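You operate a simulated robot arm through the tools that you are given. There is no shell and no other tool.

Carry out the task below with a simulated robot arm. There is one attempt and no reset: what you move stays moved.

JOB
Put things in order on the top of the long steel table. At the end: the green pad stands where the almond bag stood; the almond bag stands where the blue rolled belt (roll) stood; the brown filling lump from the top of the long steel table stands on top of the steel disc; the red brush is in the white tub (marked "REJECTS"); the blue rolled belt from the top of the long steel table stands where the brown filling lump stood; whatever was shut is shut again. Leave all else as you found it, and nothing knocked over. Set down upright: red brush.
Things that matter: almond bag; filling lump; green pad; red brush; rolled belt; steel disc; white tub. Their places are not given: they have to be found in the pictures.

The check looks at the end state, three seconds after you hand in, the way a careful person would. Anything else that was tipped, shoved, dropped, spilled or broken makes it a failure.

ROBOT AND FRAMES
A 6-joint arm with a two-finger parallel gripper, fixed in place. Base frame: the origin is on the floor under the middle of its stand, x ahead of it, y to its left, z up; the work surface is at about z = 83. Units: cm, rad, N and s.
With the tool pointing down near the work surface it reaches from about 24 to 64 cm from the base axis. Its first joint turns from -1.152 to 1.152 rad. Payload 2.7 kg.
The TCP is the grasp point between the finger pads, 2.3 cm short of the fingertips. In the tool frame z runs along the fingers and y along their closing line. The gripper opens to 9.4 cm. The fingers are 3.8 cm wide and 1 cm thick; the gripper's body (5.4 by 9.6 cm) begins 3.9 cm behind the TCP.
Orientation is that of the tool frame in the base frame, as a unit quaternion [w, x, y, z]. With the fingers straight down and closing along the base's y, the tool's x points along the base's -x, its y along +y and its z along -z.

CONTROLS
- The arm moves only by the tool servo_tool. Its argument "increments" is a list of rows, each an object of numbers (a shift or turn left out is 0, a gripper value left out holds the last): "gripper": the finger opening in cm, from 0 to 9.4; "x", "y", "z": the shift along the tool's x, y, z in units of 40 mm (1.0 is 40 mm); "wx", "wy", "wz": the turn, a rotation vector about the tool's x, y, z in units of 6 degrees (1.0 is 6 degrees). In form: [{"gripper": .., "x": .., "y": .., "z": .., "wx": .., "wy": .., "wz": ..}, ...]. A call has 1 to 20 rows; each row shifts and turns the commanded pose from where the row before left it, along the tool's axes as they then stand. A call with a number of a shift or a turn outside -1 to 1 is refused whole. Rows are played at 5 a second. More than 5 cm and 0.15 rad between two rows, or a gripper value outside its range, and nothing of the call is played. Where a pose cannot be reached the arm comes as near as it can. A force on the tool above 40 N (or 10 N above the force at the start of the call, whichever is more), or a blocked arm, ends the call early, and 0.2 s more pass. Each finger travels about 4.5 cm/s and halts on what it meets, pressing with about 38 N; the grip force reading is that of the motor and also rises with nothing between the fingers. The clock runs only during rows and for 0.2 s after the last one: add rows that do not move to give the fingers time. It gives the time, the measured TCP pose, the force on the tool (base axes), the opening and the grip force at its end, in the units of the frame above (readings bear some noise), with the torque about the TCP (base axes, N m) and any sound that the robot's microphone picked up.
- Cameras (640 x 400 px; columns grow to the right, rows downward): "scene" is fixed at [8.24, -43.69, 140.64]; the picture's right is [0.72, -0.69, 0.00], its down [-0.39, -0.41, -0.83] and it looks along [0.57, 0.59, -0.56] (base axes); focal length 264 px, centre (320, 200). "wrist" rides on the gripper at [8.6, 1.6, -7.5] in the tool frame; the picture's right is [-0.18, 0.98, 0.00], its down [-0.58, -0.11, -0.81] and it looks along [-0.79, -0.15, 0.59] (tool axes); focal length 243 px, centre (320, 200).
- snapshot(camera): a new picture of that camera. It takes no simulated time.
- pixel_to_xyz(camera, pixels): there is no depth. For up to 12 entries [column, row, z] of the newest picture of that camera ("zoom" is the newest enlarged one), the place [x, y] in the base frame at which the ray of that pixel passes the height z, good to about 0.2 cm. It takes no simulated time.
- enlarge(camera, box): a new picture of the part [left, top, right, bottom] of that camera's present view, enlarged. It takes no simulated time.
- sign_off(): hands the job in; it is judged then, once.

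Leave the gripper open and the arm clear of the work at the hand-in unless told otherwise.

The tools are called after "Emit:" by a JSON object that holds its "op" and its "data". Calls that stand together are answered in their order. servo_tool: Moves the arm, as the interface text tells. Its arguments: {"type":"object","properties":{"increments":{"type":"array"}},"required":["increments"]} The other tools are called the same way: snapshot (camera) takes a picture; pixel_to_xyz (camera, pixels) gives the place at which the rays of pixels pass given heights; enlarge (camera, box) takes an enlarged picture of a part of a camera's view; sign_off () hands the job in.

At the start:

```text
time_s: 0.0
ee_pos: [32.41, -3.85, 116.99]
tool_rot: [0.001, -0.001, 1.0, 0.0]
contact_force: [-0.1, 0.7, 0.9]
ft_torque: [0.01, 0.0, -0.03]
grip_width: 9.41
finger_force: 0.1
```

scene: 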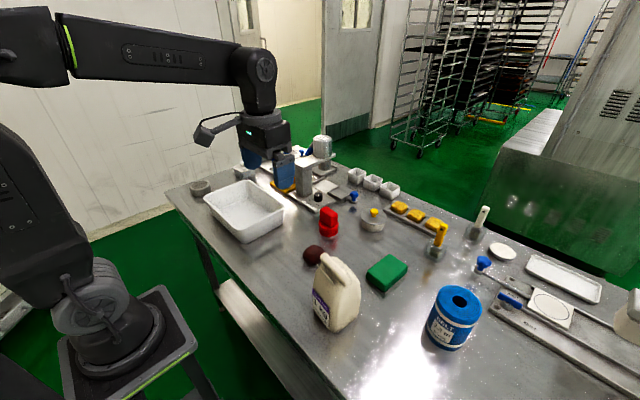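
wrist: 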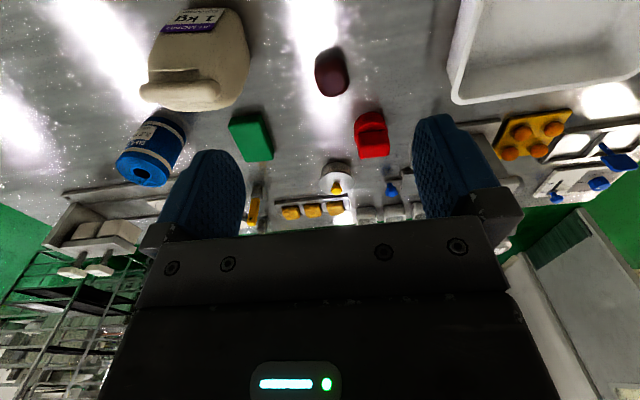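

I see a table with an almond bag (about 335,290), a blue roll (455,315), a green pad (387,272), a brown lump (312,256), a red thing (328,222), and a white tub (245,210). I will look closer at several parts first.

Emit:
{"op": "enlarge", "data": {"camera": "scene", "box": [160, 130, 400, 280]}}

Emit:
{"op": "enlarge", "data": {"camera": "scene", "box": [280, 200, 520, 350]}}

Emit:
{"op": "enlarge", "data": {"camera": "scene", "box": [440, 200, 640, 360]}}

Emit:
{"op": "enlarge", "data": {"camera": "wrist", "box": [100, 0, 640, 230]}}

```text
2.67 times, centred on (280, 205) of scene
```

zoom: 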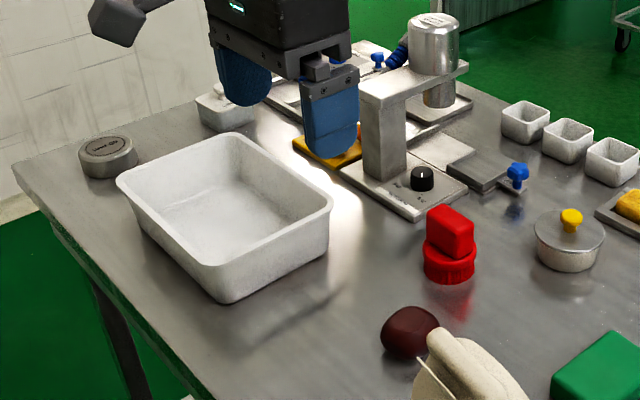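

```text
2.67 times, centred on (400, 275) of scene
```

zoom: 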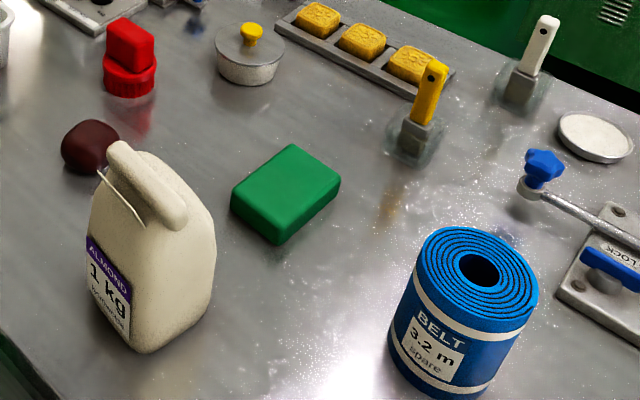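

```text
2.50 times, centred on (540, 280) of scene
```

zoom: 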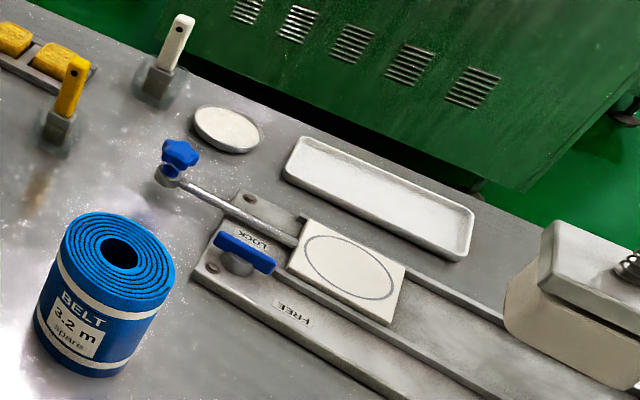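

```text
1.19 times, centred on (370, 115) of wrist
```

zoom: 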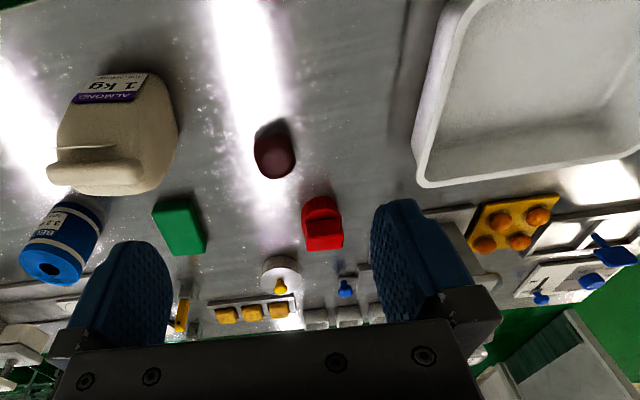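

I'll look more closely at the grey round thing at (200,187), the round dish at (502,251), the red thing at (328,222), the sliding mechanism at (535,300) and the far corner near the arm.

Emit:
{"op": "enlarge", "data": {"camera": "scene", "box": [170, 165, 250, 215]}}

Emit:
{"op": "enlarge", "data": {"camera": "scene", "box": [300, 180, 400, 245]}}

Emit:
{"op": "enlarge", "data": {"camera": "scene", "box": [420, 200, 530, 270]}}

Emit:
{"op": "enlarge", "data": {"camera": "scene", "box": [230, 120, 350, 215]}}

Emit:
{"op": "enlarge", "data": {"camera": "scene", "box": [540, 240, 640, 400]}}

```text
8.00 times, centred on (210, 190) of scene
```

zoom: 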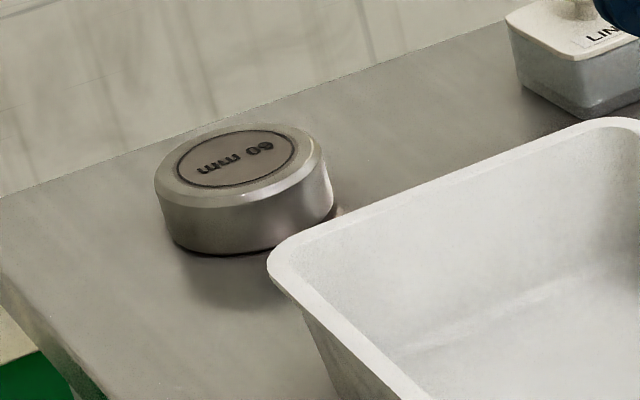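

```text
6.15 times, centred on (350, 212) of scene
```

zoom: 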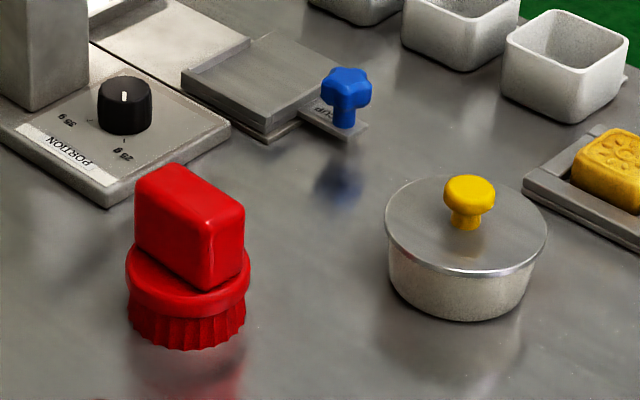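

```text
5.71 times, centred on (475, 235) of scene
```

zoom: 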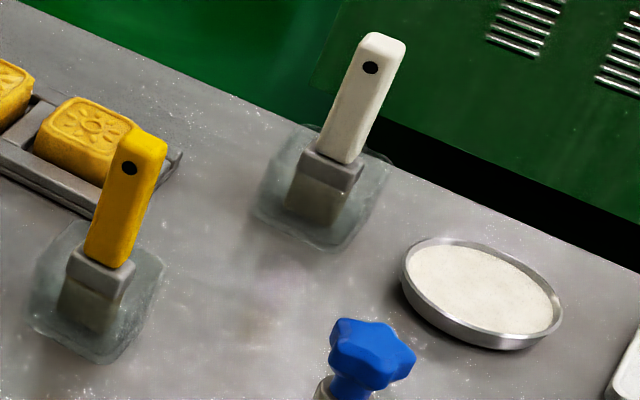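

```text
4.21 times, centred on (290, 168) of scene
```

zoom: 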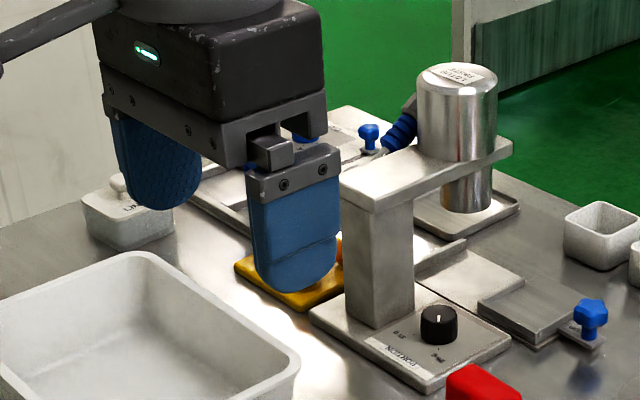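

```text
2.50 times, centred on (590, 320) of scene
```

zoom: 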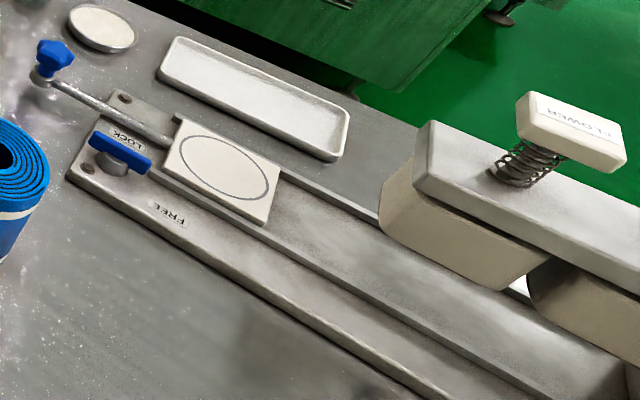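

The "60 mm" grey round piece at (200,187) looks like the steel disc; the big white tub is at (245,210). Next I get ground positions for the main features.

Emit:
{"op": "pixel_to_xyz", "data": {"camera": "scene", "pixels": [[313.7, 312.5, 83], [336, 332, 83], [360, 307, 83], [425.5, 327.5, 83], [445, 349, 83], [460, 300.5, 93], [383, 292, 83], [407.5, 275, 83], [367, 278.7, 83], [312, 264.5, 83], [328.7, 236, 83], [198, 197, 83]]}}

Emit:
{"op": "pixel_to_xyz", "data": {"camera": "scene", "pixels": [[204, 197.5, 90], [250, 180, 90], [285, 207, 90], [248, 227.5, 90], [246, 243, 83], [167, 195, 83], [200, 185, 86]]}}

```text
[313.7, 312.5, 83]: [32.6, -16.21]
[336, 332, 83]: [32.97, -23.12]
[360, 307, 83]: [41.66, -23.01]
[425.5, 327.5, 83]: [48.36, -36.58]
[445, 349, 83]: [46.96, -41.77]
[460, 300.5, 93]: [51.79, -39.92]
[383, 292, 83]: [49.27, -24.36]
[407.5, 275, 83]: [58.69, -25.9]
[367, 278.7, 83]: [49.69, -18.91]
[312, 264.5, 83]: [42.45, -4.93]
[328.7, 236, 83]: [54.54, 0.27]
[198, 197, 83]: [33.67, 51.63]
```

```text
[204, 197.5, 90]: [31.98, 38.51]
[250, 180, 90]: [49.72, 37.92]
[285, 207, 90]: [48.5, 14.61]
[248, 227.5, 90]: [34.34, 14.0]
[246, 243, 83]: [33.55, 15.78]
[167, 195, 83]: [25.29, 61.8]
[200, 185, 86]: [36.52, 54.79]
```

The disc lies about (36.5, 54.8), the roll about (52, -40), both near the reach limit. I enlarge the bag, roll and lump for size estimates.

Emit:
{"op": "enlarge", "data": {"camera": "scene", "box": [290, 235, 400, 345]}}

Emit:
{"op": "enlarge", "data": {"camera": "scene", "box": [405, 270, 505, 360]}}

Emit:
{"op": "enlarge", "data": {"camera": "wrist", "box": [100, 0, 400, 190]}}

Emit:
{"op": "enlarge", "data": {"camera": "wrist", "box": [400, 0, 640, 220]}}

```text
3.64 times, centred on (345, 290) of scene
```

zoom: 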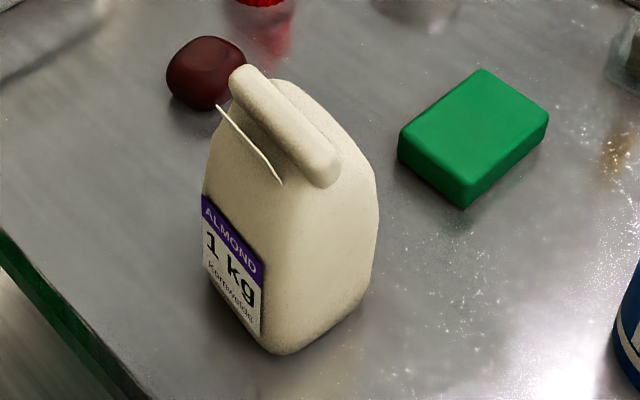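

```text
4.44 times, centred on (455, 315) of scene
```

zoom: 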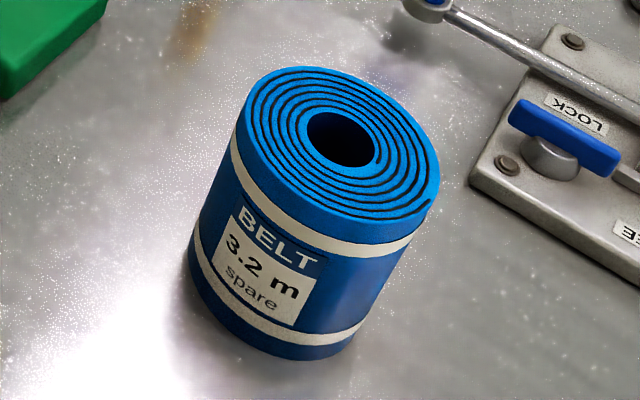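

```text
2.11 times, centred on (250, 95) of wrist
```

zoom: 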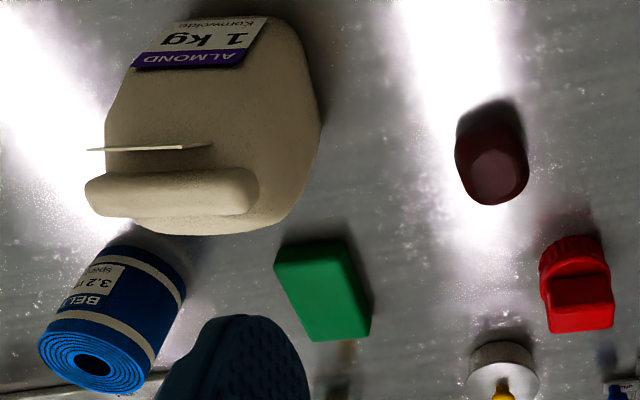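

```text
1.82 times, centred on (520, 110) of wrist
```

zoom: 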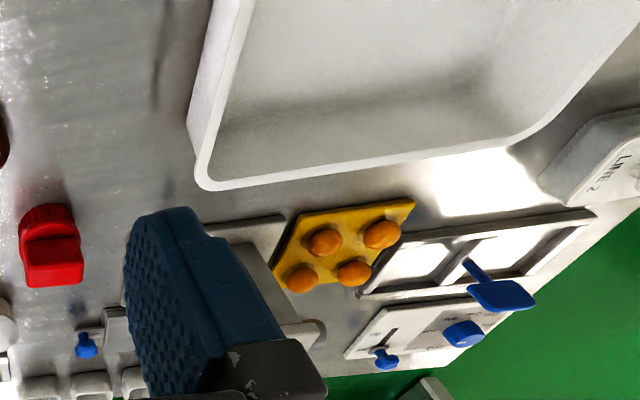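

The bag has a rolled top running roughly along y, with label toward the base. I triangulate heights by intersecting scene and wrist rays at several heights.

Emit:
{"op": "pixel_to_xyz", "data": {"camera": "scene", "pixels": [[347.7, 283.1, 94], [347.7, 283.1, 98], [347.7, 283.1, 102], [322.9, 255.6, 94], [322.9, 255.6, 98], [322.9, 255.6, 102], [460, 300.5, 90], [460, 300.5, 94]]}}

Emit:
{"op": "pixel_to_xyz", "data": {"camera": "wrist", "pixels": [[141, 92.4, 94], [141, 92.4, 98], [141, 92.4, 102], [219, 90, 94], [219, 90, 98], [219, 90, 102], [143, 173, 90], [143, 173, 94]]}}

```text
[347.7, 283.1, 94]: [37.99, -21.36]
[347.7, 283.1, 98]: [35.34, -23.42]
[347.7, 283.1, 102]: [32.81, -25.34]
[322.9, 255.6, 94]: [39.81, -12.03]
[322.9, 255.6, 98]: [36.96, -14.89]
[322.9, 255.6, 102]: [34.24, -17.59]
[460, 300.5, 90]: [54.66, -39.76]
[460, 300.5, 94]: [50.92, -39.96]
```

```text
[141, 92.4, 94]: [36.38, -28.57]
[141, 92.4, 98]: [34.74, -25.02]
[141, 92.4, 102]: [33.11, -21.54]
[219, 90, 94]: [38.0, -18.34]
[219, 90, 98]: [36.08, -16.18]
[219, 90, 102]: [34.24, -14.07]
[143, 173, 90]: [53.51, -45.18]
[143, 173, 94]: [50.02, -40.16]
```

The bag's rolled top is at about z≈99 from (34.6,-24) to (36.2,-15.6); the belt roll's top is at z≈94, centre about (50.5,-40). I move the arm back and to the right of the base, above the bag's height, to view it with the wrist camera.

Emit:
{"op": "servo_tool", "data": {"increments": [{"gripper": 9.4, "x": 0.32, "y": -0.81, "z": 0.55}, {"x": 0.32, "y": -0.81, "z": 0.55}, {"x": 0.32, "y": -0.81, "z": 0.55}, {"x": 0.32, "y": -0.81, "z": 0.55}, {"x": 0.32, "y": -0.81, "z": 0.55}, {}, {}]}}

Emit:
{"op": "snapshot", "data": {"camera": "wrist"}}

Emit:
{"op": "snapshot", "data": {"camera": "scene"}}

```text
time_s: 1.6
ee_pos: [25.93, -20.06, 106.06]
tool_rot: [0.001, -0.001, 1.0, 0.001]
contact_force: [0.7, -0.2, -0.1]
ft_torque: [0.02, -0.01, 0.0]
grip_width: 9.4
finger_force: 0.0
```

```text
taken
```

wrist: 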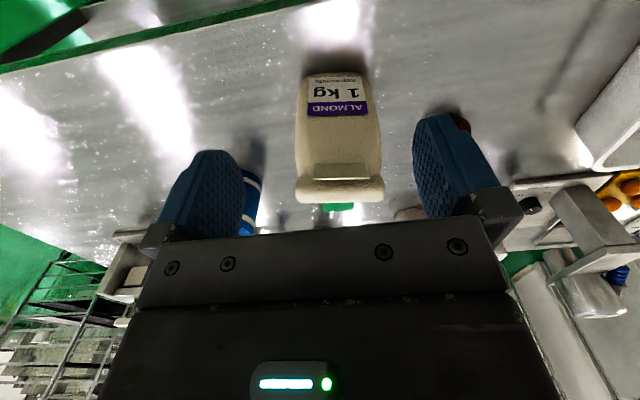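

```text
taken
```

scene: 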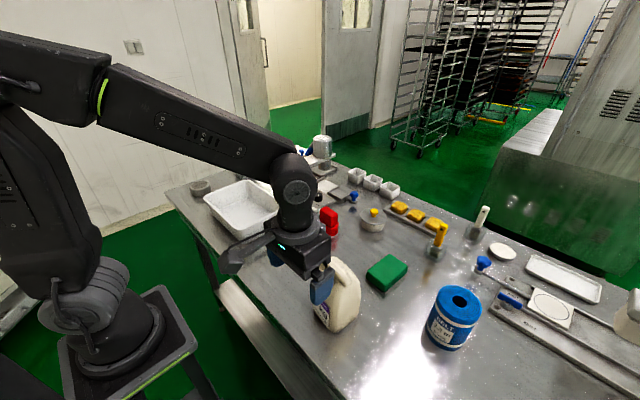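

The bag is seen from the front, centred around (340,140). I enlarge it, and the wrist view to the right where the tub is.

Emit:
{"op": "enlarge", "data": {"camera": "wrist", "box": [260, 60, 420, 220]}}

```text
2.50 times, centred on (340, 140) of wrist
```

zoom: 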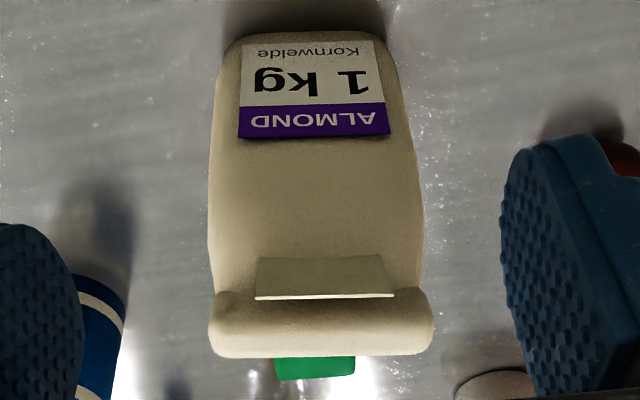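

I check where the back shoulder of the bag lies, using scene points at several heights, plus corners of the roll's surroundings.

Emit:
{"op": "pixel_to_xyz", "data": {"camera": "scene", "pixels": [[349, 263.8, 92], [349, 263.8, 96], [349, 263.8, 99], [336.7, 257, 99], [336.7, 257, 96], [360.8, 284.5, 90], [360.8, 284.5, 94], [489, 307, 84], [483, 262, 86]]}}

Emit:
{"op": "pixel_to_xyz", "data": {"camera": "wrist", "pixels": [[297, 195, 99], [385, 192, 99], [296, 185, 99], [384, 183, 99], [304, 77, 83], [363, 77, 83]]}}

```text
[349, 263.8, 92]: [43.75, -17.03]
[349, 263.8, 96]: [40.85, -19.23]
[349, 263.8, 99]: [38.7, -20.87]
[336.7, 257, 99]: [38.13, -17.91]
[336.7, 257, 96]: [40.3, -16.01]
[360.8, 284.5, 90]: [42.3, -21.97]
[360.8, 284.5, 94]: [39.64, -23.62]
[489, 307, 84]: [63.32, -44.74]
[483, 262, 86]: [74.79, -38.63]
```

```text
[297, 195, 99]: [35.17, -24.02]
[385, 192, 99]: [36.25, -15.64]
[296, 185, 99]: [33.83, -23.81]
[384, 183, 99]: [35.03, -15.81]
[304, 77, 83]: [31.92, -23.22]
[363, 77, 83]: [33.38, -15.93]
```

I zoom in closely on the bag top in both cameras to understand the thin flap in front of the roll.

Emit:
{"op": "enlarge", "data": {"camera": "wrist", "box": [290, 150, 394, 215]}}

Emit:
{"op": "enlarge", "data": {"camera": "scene", "box": [300, 245, 380, 295]}}

```text
6.15 times, centred on (342, 182) of wrist
```

zoom: 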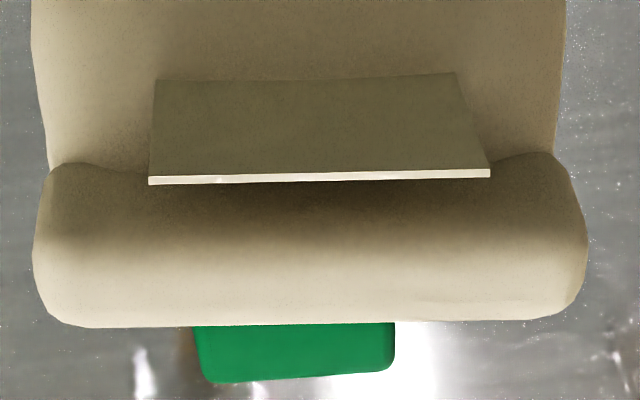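

```text
8.00 times, centred on (340, 270) of scene
```

zoom: 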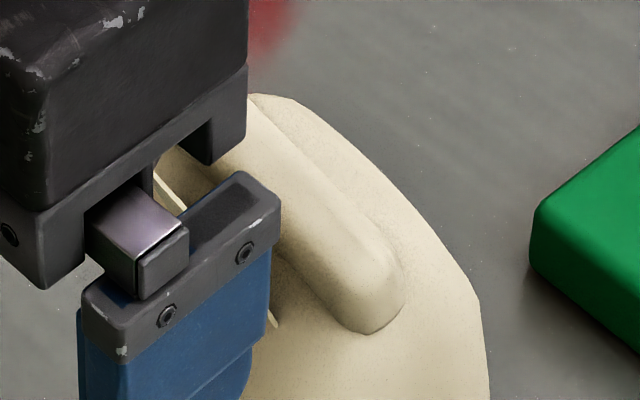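

The flap is a thin plate hanging in front of the rolled top. First job: the lump. I move over to above it at about (43.5,-4) and look from z=97.

Emit:
{"op": "servo_tool", "data": {"increments": [{"x": -0.73, "y": 0.667}, {"x": -0.73, "y": 0.667}, {"x": -0.73, "y": 0.667}, {"x": -0.73, "y": 0.667}, {"x": -0.73, "y": 0.667}, {"x": -0.73, "y": 0.667}, {"z": 0.75}, {"z": 0.75}, {"z": 0.75}, {}, {}]}}

Emit:
{"op": "snapshot", "data": {"camera": "wrist"}}

Emit:
{"op": "snapshot", "data": {"camera": "scene"}}

```text
time_s: 4.0
ee_pos: [43.57, -3.96, 96.96]
tool_rot: [0.0, -0.001, 1.0, 0.0]
contact_force: [0.8, 0.8, 0.2]
ft_torque: [0.02, 0.01, -0.01]
grip_width: 9.38
finger_force: 0.1
```

```text
taken
```

wrist: 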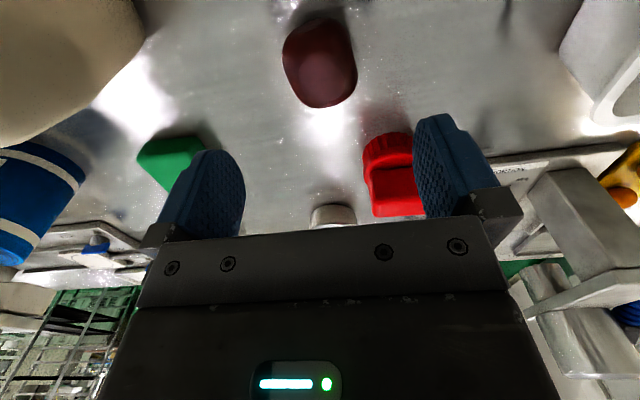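

```text
taken
```

scene: 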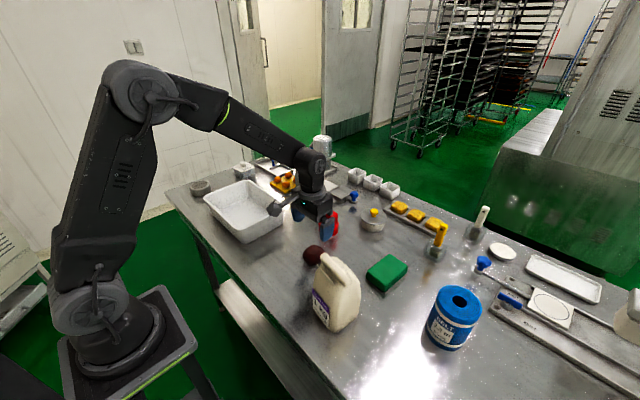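

The lump spans columns 283–357 and rows 17–108 in the wrist picture. I get its ground position.

Emit:
{"op": "pixel_to_xyz", "data": {"camera": "wrist", "pixels": [[283, 60, 85], [357, 62, 85], [320, 17, 83], [320, 108, 85], [320, 108, 87], [320, 63, 85], [318, 90, 87], [298, 22, 83]]}}

Emit:
{"op": "enlarge", "data": {"camera": "wrist", "box": [250, 0, 394, 120]}}

Emit:
{"op": "enlarge", "data": {"camera": "scene", "box": [290, 230, 350, 275]}}

```text
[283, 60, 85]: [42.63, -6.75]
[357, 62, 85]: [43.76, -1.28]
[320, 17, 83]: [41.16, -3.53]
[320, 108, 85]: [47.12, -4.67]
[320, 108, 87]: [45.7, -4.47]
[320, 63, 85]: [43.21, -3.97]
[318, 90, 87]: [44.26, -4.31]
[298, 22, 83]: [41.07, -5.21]
```

```text
3.33 times, centred on (322, 60) of wrist
```

zoom: 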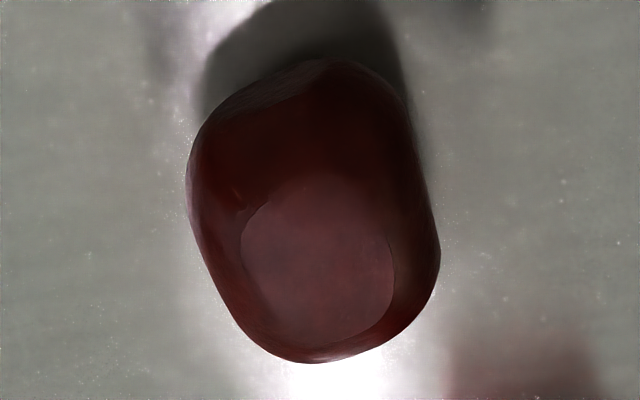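

```text
8.89 times, centred on (320, 252) of scene
```

zoom: 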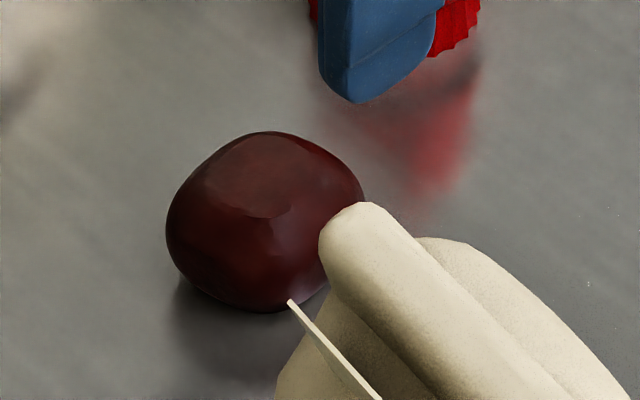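

The lump's centre is about (43.3,-4.1), about 5.3 cm wide in y and roughly 4.5 cm tall. I go straight down to TCP z≈86.1 with open fingers.

Emit:
{"op": "servo_tool", "data": {"increments": [{"x": 0.03, "z": 0.8}, {"x": 0.03, "y": -0.03, "z": 0.8}, {"z": 0.7}, {"z": 0.41}, {}, {}]}}

Emit:
{"op": "snapshot", "data": {"camera": "wrist"}}

Emit:
{"op": "enlarge", "data": {"camera": "scene", "box": [280, 200, 376, 260]}}

Emit:
{"op": "pixel_to_xyz", "data": {"camera": "scene", "pixels": [[313.8, 254.4, 85], [313.8, 254.4, 85.5]]}}

```text
time_s: 5.4
ee_pos: [43.35, -4.09, 86.35]
tool_rot: [0.001, 0.0, 1.0, 0.0]
contact_force: [0.2, -0.5, 0.3]
ft_torque: [0.01, 0.02, -0.01]
grip_width: 9.39
finger_force: 0.1
```

```text
taken
```

wrist: 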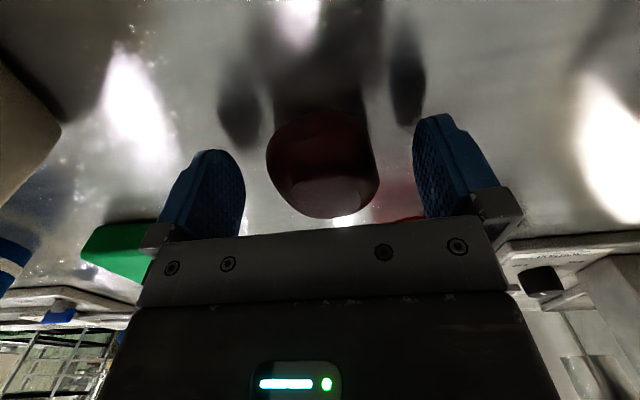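

```text
6.67 times, centred on (328, 230) of scene
```

zoom: 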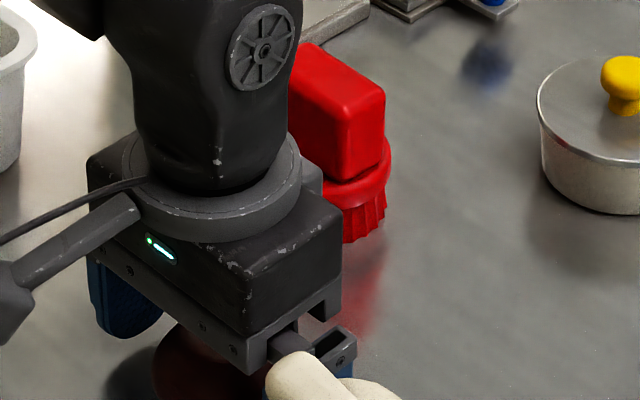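

```text
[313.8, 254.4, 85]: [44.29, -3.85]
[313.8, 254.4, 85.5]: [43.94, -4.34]
```

The lump lies between the fingers (columns 266–379, centred at 322). I shift 0.3 cm forward and close.

Emit:
{"op": "servo_tool", "data": {"increments": [{"x": -0.08, "z": 0.05}, {"gripper": 2.0}, {}, {}, {}, {}, {}]}}

Emit:
{"op": "snapshot", "data": {"camera": "wrist"}}

```text
time_s: 7.0
ee_pos: [43.63, -4.17, 85.99]
tool_rot: [0.0, -0.001, 1.0, 0.001]
contact_force: [0.7, -0.3, 1.3]
ft_torque: [-0.03, -0.06, 0.02]
grip_width: 5.46
finger_force: 37.8
```

```text
taken
```

wrist: 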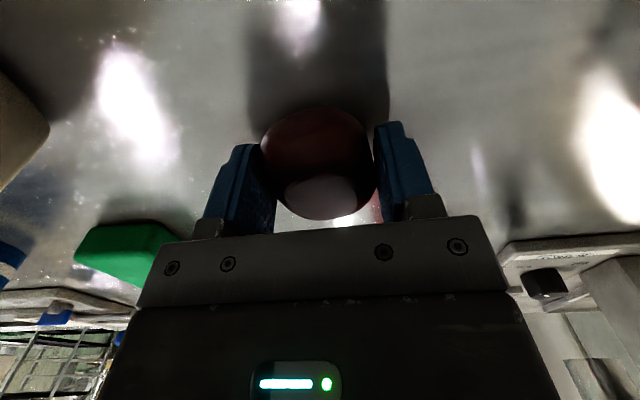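

The lump is held (5.46 cm opening, 37.8 N). I lift it straight up and check the places of the disc, the "LINE 2" tub and the machine.

Emit:
{"op": "servo_tool", "data": {"increments": [{"z": -0.5}, {"z": -1.0}, {"z": -1.0}, {"z": -1.0}, {"z": -1.0}, {}, {}]}}

Emit:
{"op": "snapshot", "data": {"camera": "scene"}}

Emit:
{"op": "snapshot", "data": {"camera": "wrist"}}

Emit:
{"op": "pixel_to_xyz", "data": {"camera": "scene", "pixels": [[242, 180, 83], [258, 176, 83], [235, 172, 83], [326, 141, 100], [326, 141, 106], [300, 190, 83], [312, 200, 83]]}}

```text
time_s: 8.6
ee_pos: [43.42, -4.06, 103.75]
tool_rot: [0.001, -0.001, 1.0, 0.0]
contact_force: [-0.2, 0.5, -0.6]
ft_torque: [-0.01, -0.02, -0.01]
grip_width: 5.45
finger_force: 37.8
```

```text
taken
```

scene: 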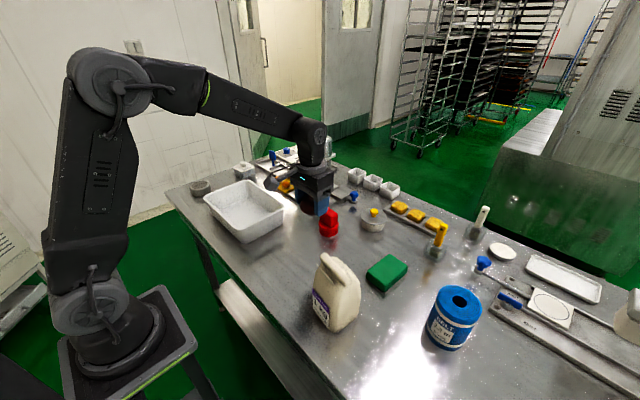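

```text
taken
```

wrist: 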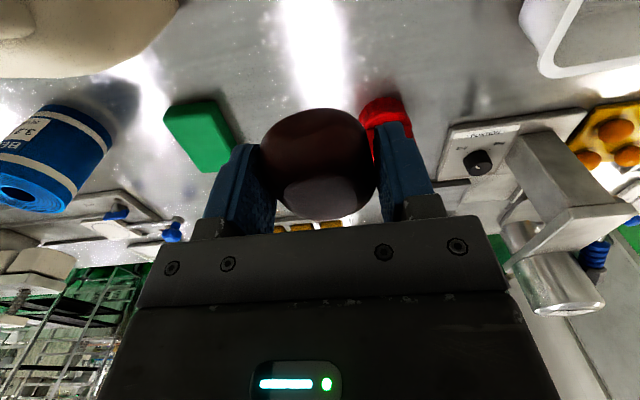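

```text
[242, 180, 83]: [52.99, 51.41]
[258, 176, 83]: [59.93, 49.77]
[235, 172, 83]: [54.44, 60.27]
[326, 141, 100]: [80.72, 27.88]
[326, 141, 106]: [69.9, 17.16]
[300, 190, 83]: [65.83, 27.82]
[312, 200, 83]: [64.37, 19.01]
```

The lump hangs clear. The disc region is clear of the "LINE 2" tub (x≥52). I travel at z≈104 over the tub toward (34,40) and look ahead.

Emit:
{"op": "servo_tool", "data": {"increments": [{"x": 0.19, "y": 0.9}, {"x": 0.19, "y": 0.9}, {"x": 0.19, "y": 0.9}, {"x": 0.19, "y": 0.9}, {"x": 0.19, "y": 0.9}, {"x": 0.19, "y": 0.9}, {"x": 0.19, "y": 0.9}, {"x": 0.19, "y": 0.9}, {"x": 0.19, "y": 0.9}, {"x": 0.19, "y": 0.9}, {"x": 0.19, "y": 0.9}, {"x": 0.19, "y": 0.9}, {}, {}]}}

Emit:
{"op": "snapshot", "data": {"camera": "scene"}}

Emit:
{"op": "snapshot", "data": {"camera": "wrist"}}

```text
time_s: 11.6
ee_pos: [34.25, 39.26, 104.1]
tool_rot: [0.001, 0.0, 1.0, 0.001]
contact_force: [0.3, 0.2, -1.4]
ft_torque: [-0.05, -0.01, 0.02]
grip_width: 5.5
finger_force: 37.9
```

```text
taken
```

scene: 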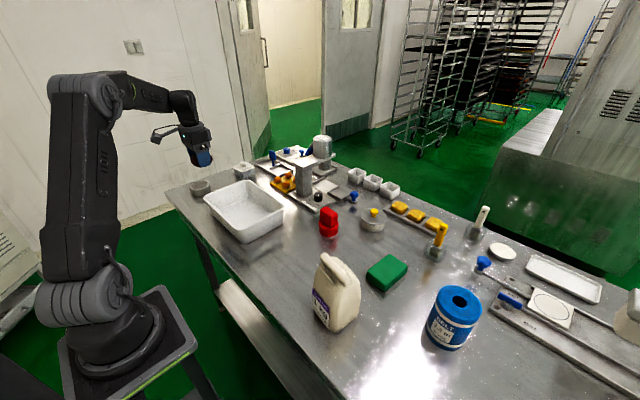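

```text
taken
```

wrist: 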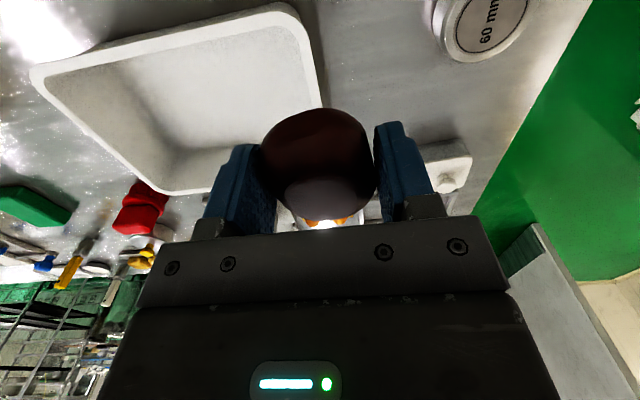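

The disc shows at the top right (about 485,20). I move 10 cm further left to see it fully.

Emit:
{"op": "servo_tool", "data": {"increments": [{"y": 0.8}, {"y": 0.8}, {"y": 0.8}, {}, {}]}}

Emit:
{"op": "snapshot", "data": {"camera": "wrist"}}

Emit:
{"op": "enlarge", "data": {"camera": "scene", "box": [150, 130, 262, 200]}}

```text
time_s: 12.8
ee_pos: [34.38, 48.54, 103.94]
tool_rot: [0.001, -0.001, 1.0, 0.0]
contact_force: [-0.7, -0.4, -1.4]
ft_torque: [-0.01, 0.03, -0.01]
grip_width: 5.5
finger_force: 38.1
```

```text
taken
```

wrist: 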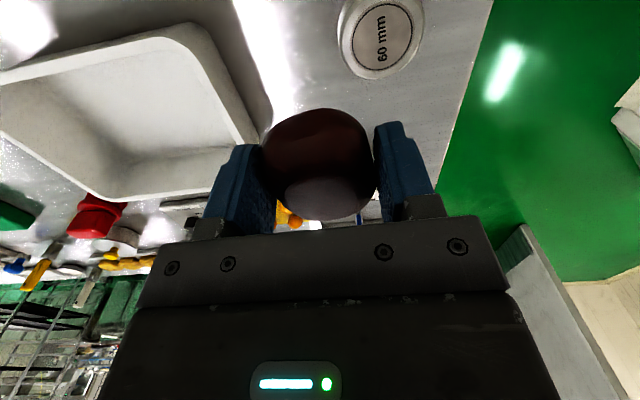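

```text
5.71 times, centred on (206, 165) of scene
```

zoom: 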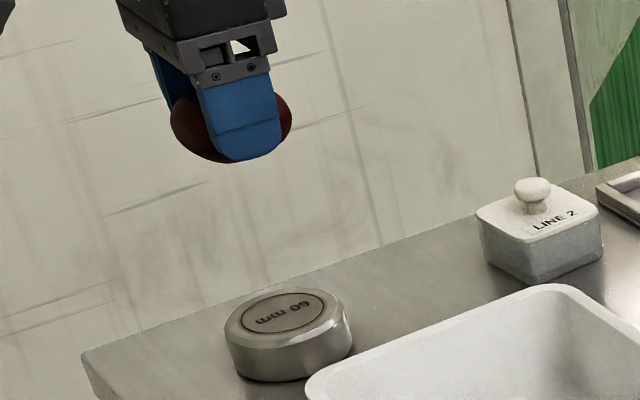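

The disc's printed circle centre is at wrist (382,37) and scene (199.6,184.6). I triangulate its height.

Emit:
{"op": "pixel_to_xyz", "data": {"camera": "wrist", "pixels": [[382, 36.5, 85], [382, 36.5, 86], [382, 36.5, 87], [350, 36, 86.3], [413, 36, 86.3], [382, 2, 86.3], [380, 70, 86.3], [338, 30, 85], [425, 25, 85], [379, 80, 84]]}}

Emit:
{"op": "pixel_to_xyz", "data": {"camera": "scene", "pixels": [[199.6, 184.6, 85], [199.6, 184.6, 86], [199.6, 184.6, 87], [200, 197, 83], [190, 191, 83]]}}

```text
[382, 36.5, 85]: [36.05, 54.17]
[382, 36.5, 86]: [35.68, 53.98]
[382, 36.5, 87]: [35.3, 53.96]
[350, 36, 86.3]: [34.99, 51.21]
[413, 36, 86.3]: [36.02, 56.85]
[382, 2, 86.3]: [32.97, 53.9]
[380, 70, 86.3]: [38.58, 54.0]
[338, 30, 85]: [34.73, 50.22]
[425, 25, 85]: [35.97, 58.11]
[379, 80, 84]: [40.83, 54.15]
```

```text
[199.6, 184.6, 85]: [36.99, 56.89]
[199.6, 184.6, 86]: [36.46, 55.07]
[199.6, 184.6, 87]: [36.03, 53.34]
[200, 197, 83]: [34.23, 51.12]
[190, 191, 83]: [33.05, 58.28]
```

The disc's top is at z≈86.6, centre about (35.7,54.0). I move over it and descend to z≈92 first, to see if the reach suffices.

Emit:
{"op": "servo_tool", "data": {"increments": [{"x": -0.165, "y": 0.68}, {"x": -0.165, "y": 0.68}, {"z": 0.75}, {"z": 0.75}, {"z": 0.75}, {"z": 0.7}, {}, {}]}}

Emit:
{"op": "snapshot", "data": {"camera": "wrist"}}

Emit:
{"op": "enlarge", "data": {"camera": "scene", "box": [150, 140, 246, 200]}}

```text
time_s: 14.6
ee_pos: [34.68, 52.12, 91.52]
tool_rot: [0.001, -0.001, 1.0, 0.001]
contact_force: [-0.2, 0.7, -1.8]
ft_torque: [-0.01, -0.01, 0.01]
grip_width: 5.43
finger_force: 37.9
out of reach, approached as far as the arm can: row 2
```

```text
taken
```

wrist: 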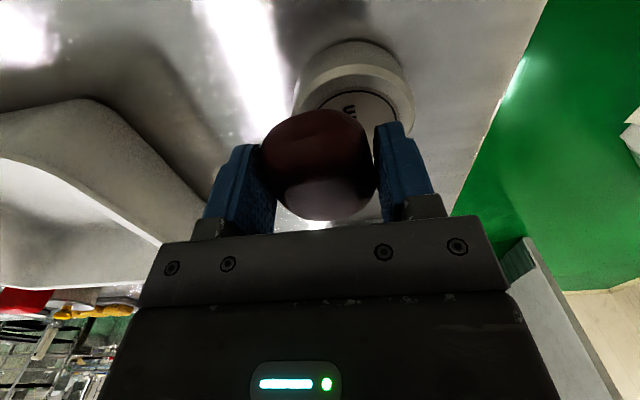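

```text
6.67 times, centred on (198, 170) of scene
```

zoom: 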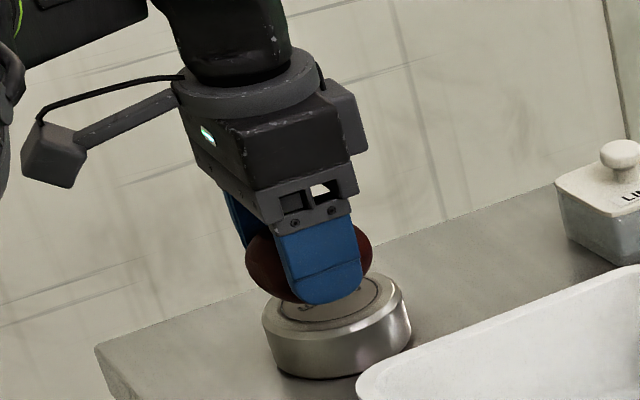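

At height the reach was clipped at (34.7,52.1). Lower down the reach may be greater, so I move outward another (1.0,1.9) cm at this height.

Emit:
{"op": "servo_tool", "data": {"increments": [{"x": -0.13, "y": 0.24}, {"x": -0.12, "y": 0.23}, {}, {}]}}

Emit:
{"op": "snapshot", "data": {"camera": "wrist"}}

Emit:
{"op": "enlarge", "data": {"camera": "scene", "box": [150, 140, 246, 200]}}

```text
time_s: 15.6
ee_pos: [35.41, 53.55, 91.6]
tool_rot: [0.001, -0.001, 1.0, 0.001]
contact_force: [0.5, 0.4, -1.2]
ft_torque: [-0.01, 0.02, 0.0]
grip_width: 5.44
finger_force: 38.0
out of reach, approached as far as the arm can: row 2
```

```text
taken
```

wrist: 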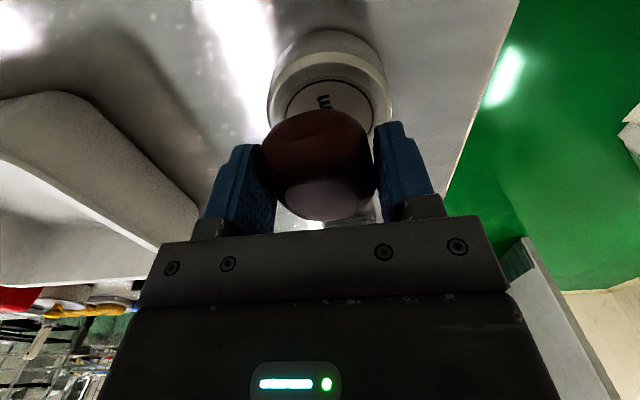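

```text
6.67 times, centred on (198, 170) of scene
```

zoom: 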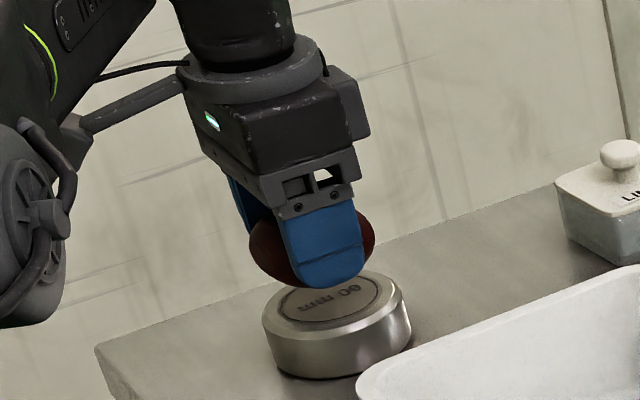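

Now the TCP is at (35.4,53.6), within about 0.5 cm of the disc's centre. I check with the wrist picture's disc edges (268 and 393 at row 100).

Emit:
{"op": "pixel_to_xyz", "data": {"camera": "wrist", "pixels": [[268, 105, 86.0], [393, 105, 86.0], [286, 105, 86.6], [374, 105, 86.6], [325, 31, 83], [325, 80, 86.6]]}}

```text
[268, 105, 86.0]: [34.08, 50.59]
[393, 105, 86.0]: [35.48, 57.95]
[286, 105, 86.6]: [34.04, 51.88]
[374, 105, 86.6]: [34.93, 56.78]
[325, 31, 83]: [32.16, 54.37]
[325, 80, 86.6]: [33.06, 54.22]
```

The disc's centre is about (36.0,54.2). I descend gently toward z≈89.8 while pushing outward a little.

Emit:
{"op": "servo_tool", "data": {"increments": [{"z": 0.2, "x": -0.06, "y": 0.07}, {"z": 0.15, "x": -0.06, "y": 0.07}, {}, {}]}}

Emit:
{"op": "enlarge", "data": {"camera": "scene", "box": [150, 140, 246, 200]}}

```text
time_s: 16.6
ee_pos: [35.64, 53.5, 90.19]
tool_rot: [0.001, -0.001, 1.0, 0.001]
contact_force: [0.3, -0.2, -1.4]
ft_torque: [0.0, -0.01, -0.04]
grip_width: 5.46
finger_force: 37.9
out of reach, approached as far as the arm can: row 2
```

```text
6.67 times, centred on (198, 170) of scene
```

zoom: 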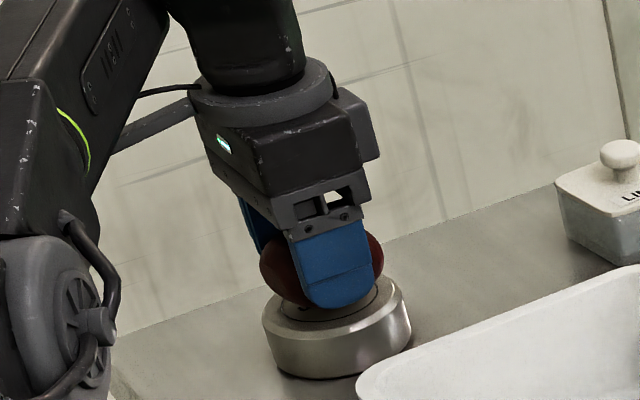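

No contact yet (force -1.4 N). I lower in small steps, watching the force.

Emit:
{"op": "servo_tool", "data": {"increments": [{"z": 0.06}, {}, {"z": 0.05}, {}]}}

Emit:
{"op": "enlarge", "data": {"camera": "scene", "box": [170, 155, 234, 195]}}

```text
time_s: 17.6
ee_pos: [35.66, 53.63, 89.72]
tool_rot: [0.0, -0.001, 1.0, 0.001]
contact_force: [-0.1, 0.0, -0.9]
ft_torque: [-0.01, -0.01, 0.03]
grip_width: 5.46
finger_force: 37.8
```

```text
10.00 times, centred on (202, 175) of scene
```

zoom: 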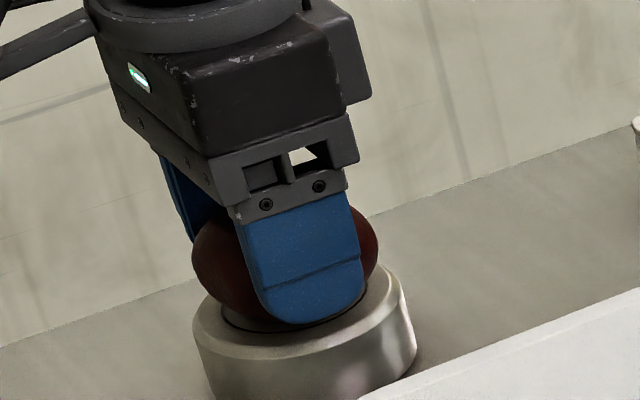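

Very close now. I go on in steps of about 0.1 cm.

Emit:
{"op": "servo_tool", "data": {"increments": [{"z": 0.03}, {}, {"z": 0.03}, {}]}}

```text
time_s: 18.6
ee_pos: [35.78, 53.57, 89.5]
tool_rot: [0.001, -0.001, 1.0, 0.001]
contact_force: [0.1, -0.5, -1.1]
ft_torque: [0.03, -0.02, -0.02]
grip_width: 5.5
finger_force: 38.0
```

Emit:
{"op": "servo_tool", "data": {"increments": [{"z": 0.03}, {}, {"z": 0.03}, {}]}}

Emit:
{"op": "enlarge", "data": {"camera": "scene", "box": [170, 155, 234, 195]}}

```text
time_s: 19.6
ee_pos: [35.62, 53.6, 89.43]
tool_rot: [0.002, -0.002, 1.0, 0.002]
contact_force: [1.4, 2.9, 6.8]
ft_torque: [0.14, -0.1, -0.04]
grip_width: 5.48
finger_force: 38.1
```

```text
10.00 times, centred on (202, 175) of scene
```

zoom: 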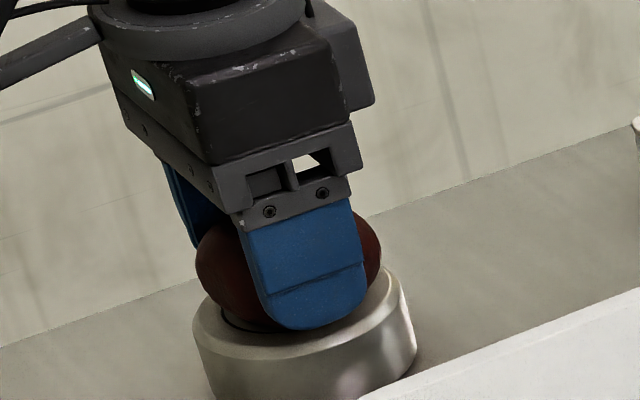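

Contact is felt (6.8 N up). I raise a hair to relieve the pressure and open the fingers.

Emit:
{"op": "servo_tool", "data": {"increments": [{"z": -0.02}, {"gripper": 6.4}, {}, {"gripper": 8.0}, {}, {}]}}

Emit:
{"op": "enlarge", "data": {"camera": "scene", "box": [170, 155, 234, 195]}}

Emit:
{"op": "snapshot", "data": {"camera": "wrist"}}

```text
time_s: 21.0
ee_pos: [35.6, 53.62, 89.39]
tool_rot: [0.001, -0.001, 1.0, 0.001]
contact_force: [-0.3, 0.0, -0.9]
ft_torque: [0.01, -0.02, -0.03]
grip_width: 8.02
finger_force: 0.0
```

```text
10.00 times, centred on (202, 175) of scene
```

zoom: 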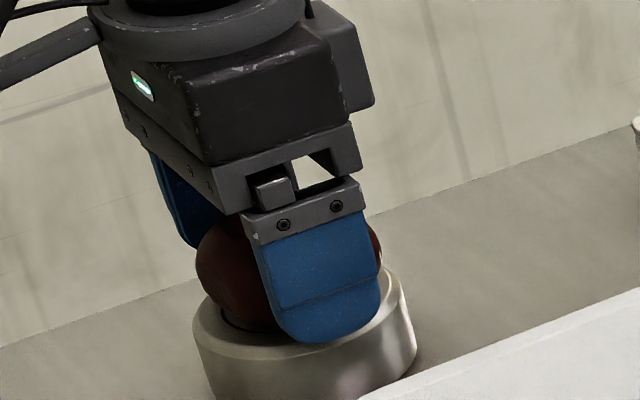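

```text
taken
```

wrist: 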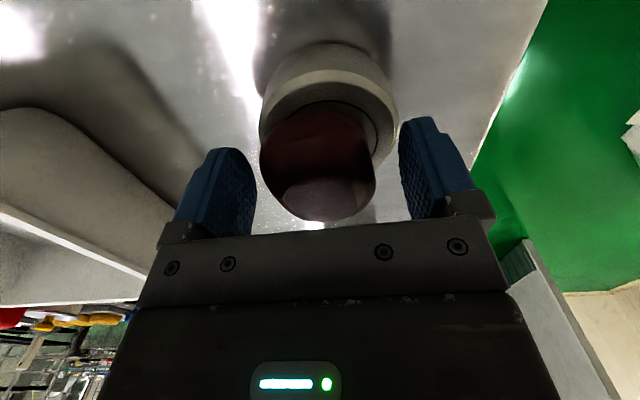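

The lump stands on the disc. I open fully and rise straight up.

Emit:
{"op": "servo_tool", "data": {"increments": [{"gripper": 9.4}, {"z": -0.4}, {"z": -0.6}, {"z": -0.6}, {"z": -0.8, "y": -0.3}, {"z": -0.8, "y": -0.6}, {"y": -0.8}, {"y": -0.8}, {"y": -0.8}, {}, {}]}}

Emit:
{"op": "snapshot", "data": {"camera": "wrist"}}

Emit:
{"op": "enlarge", "data": {"camera": "scene", "box": [160, 150, 256, 210]}}

```text
time_s: 23.4
ee_pos: [35.38, 40.24, 102.34]
tool_rot: [0.001, 0.0, 1.0, 0.002]
contact_force: [0.4, 0.4, 0.2]
ft_torque: [0.0, -0.02, 0.0]
grip_width: 9.41
finger_force: 0.0
out of reach, approached as far as the arm can: row 3
```

```text
taken
```

wrist: 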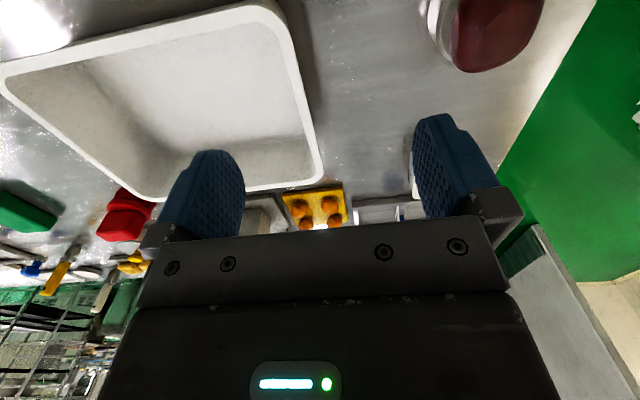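

```text
6.67 times, centred on (208, 180) of scene
```

zoom: 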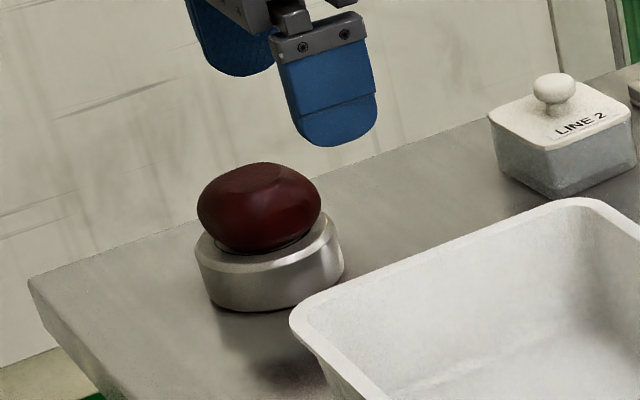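

The lump sits well on the disc. Before going on, I look for the "REJECTS" mark on the white tub and the small cups.

Emit:
{"op": "enlarge", "data": {"camera": "scene", "box": [198, 175, 294, 245]}}

Emit:
{"op": "enlarge", "data": {"camera": "scene", "box": [335, 160, 415, 210]}}

Emit:
{"op": "enlarge", "data": {"camera": "wrist", "box": [0, 0, 340, 210]}}

```text
5.71 times, centred on (246, 210) of scene
```

zoom: 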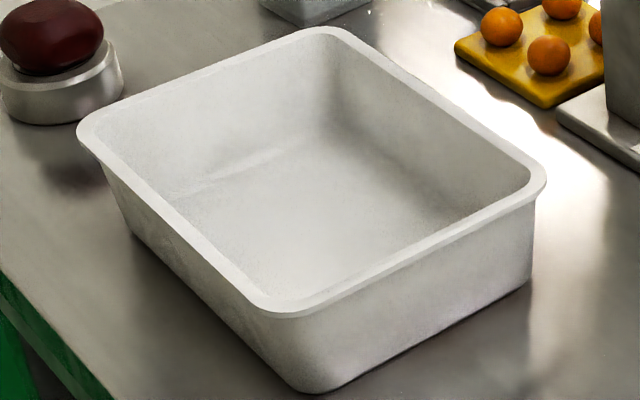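

```text
8.00 times, centred on (375, 185) of scene
```

zoom: 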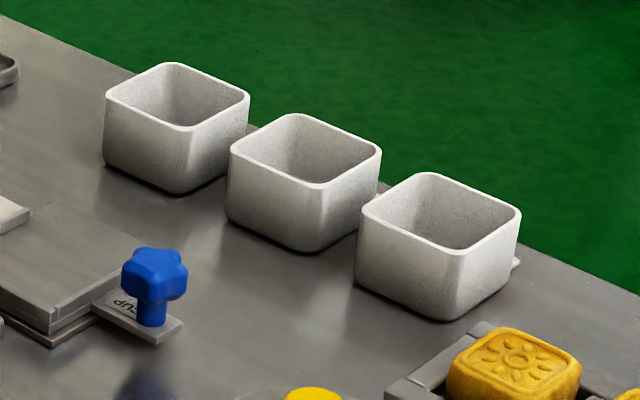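

```text
1.88 times, centred on (170, 105) of wrist
```

zoom: 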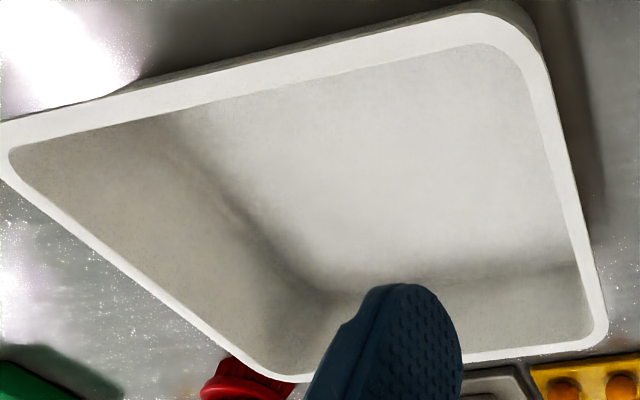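

No mark is visible on the faces I can see. I compute where the small cups are and I'll turn the wrist to look at the tub's far (+y) face.

Emit:
{"op": "pixel_to_xyz", "data": {"camera": "scene", "pixels": [[357.5, 183, 83], [374, 190, 83], [392, 198, 83], [380, 195, 83], [398, 199, 83], [360, 200, 83]]}}

Emit:
{"op": "servo_tool", "data": {"increments": [{"wz": 1.0, "y": 0.4}, {"wz": 1.0}, {"wz": 1.0}, {"wz": 1.0}, {"wz": 1.0}, {"wz": 1.0}, {"wz": 1.0}, {"wz": 1.0}, {"wz": 1.0}, {"wz": 1.0}, {"wz": 1.0}, {"wz": 1.0}, {"wz": 1.0}, {"wz": 1.0}, {"wz": 1.0}, {}, {}]}}

Emit:
{"op": "snapshot", "data": {"camera": "wrist"}}

Emit:
{"op": "snapshot", "data": {"camera": "scene"}}

```text
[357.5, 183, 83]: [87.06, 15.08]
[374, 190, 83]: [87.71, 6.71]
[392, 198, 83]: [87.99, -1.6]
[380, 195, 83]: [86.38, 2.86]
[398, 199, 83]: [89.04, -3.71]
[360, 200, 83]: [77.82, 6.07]
```

```text
time_s: 27.0
ee_pos: [35.43, 41.69, 102.1]
tool_rot: [0.0, 0.707, 0.707, 0.001]
contact_force: [-1.1, 0.2, 0.5]
ft_torque: [0.0, 0.0, 0.0]
grip_width: 9.4
finger_force: 0.0
```

```text
taken
```

wrist: 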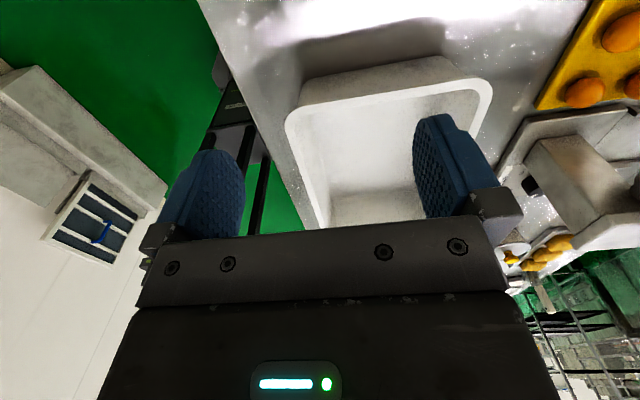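

```text
taken
```

scene: 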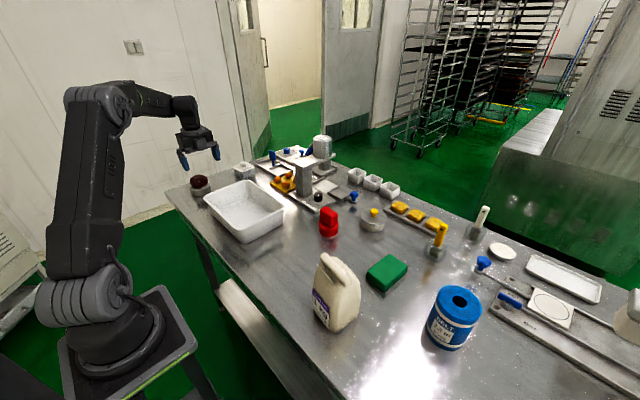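

I see the tub's +y face at about (375,80). I enlarge it.

Emit:
{"op": "enlarge", "data": {"camera": "wrist", "box": [270, 30, 510, 180]}}

```text
2.67 times, centred on (390, 105) of wrist
```

zoom: 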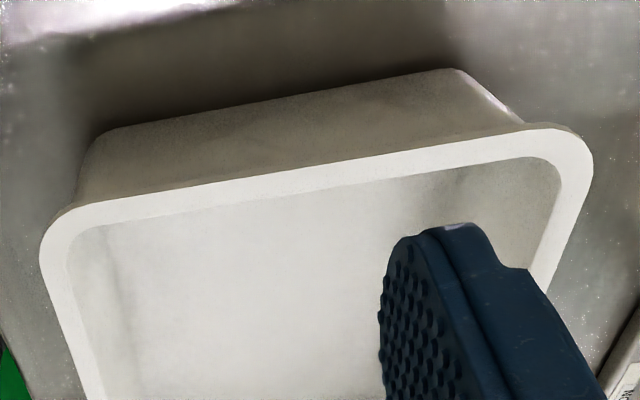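

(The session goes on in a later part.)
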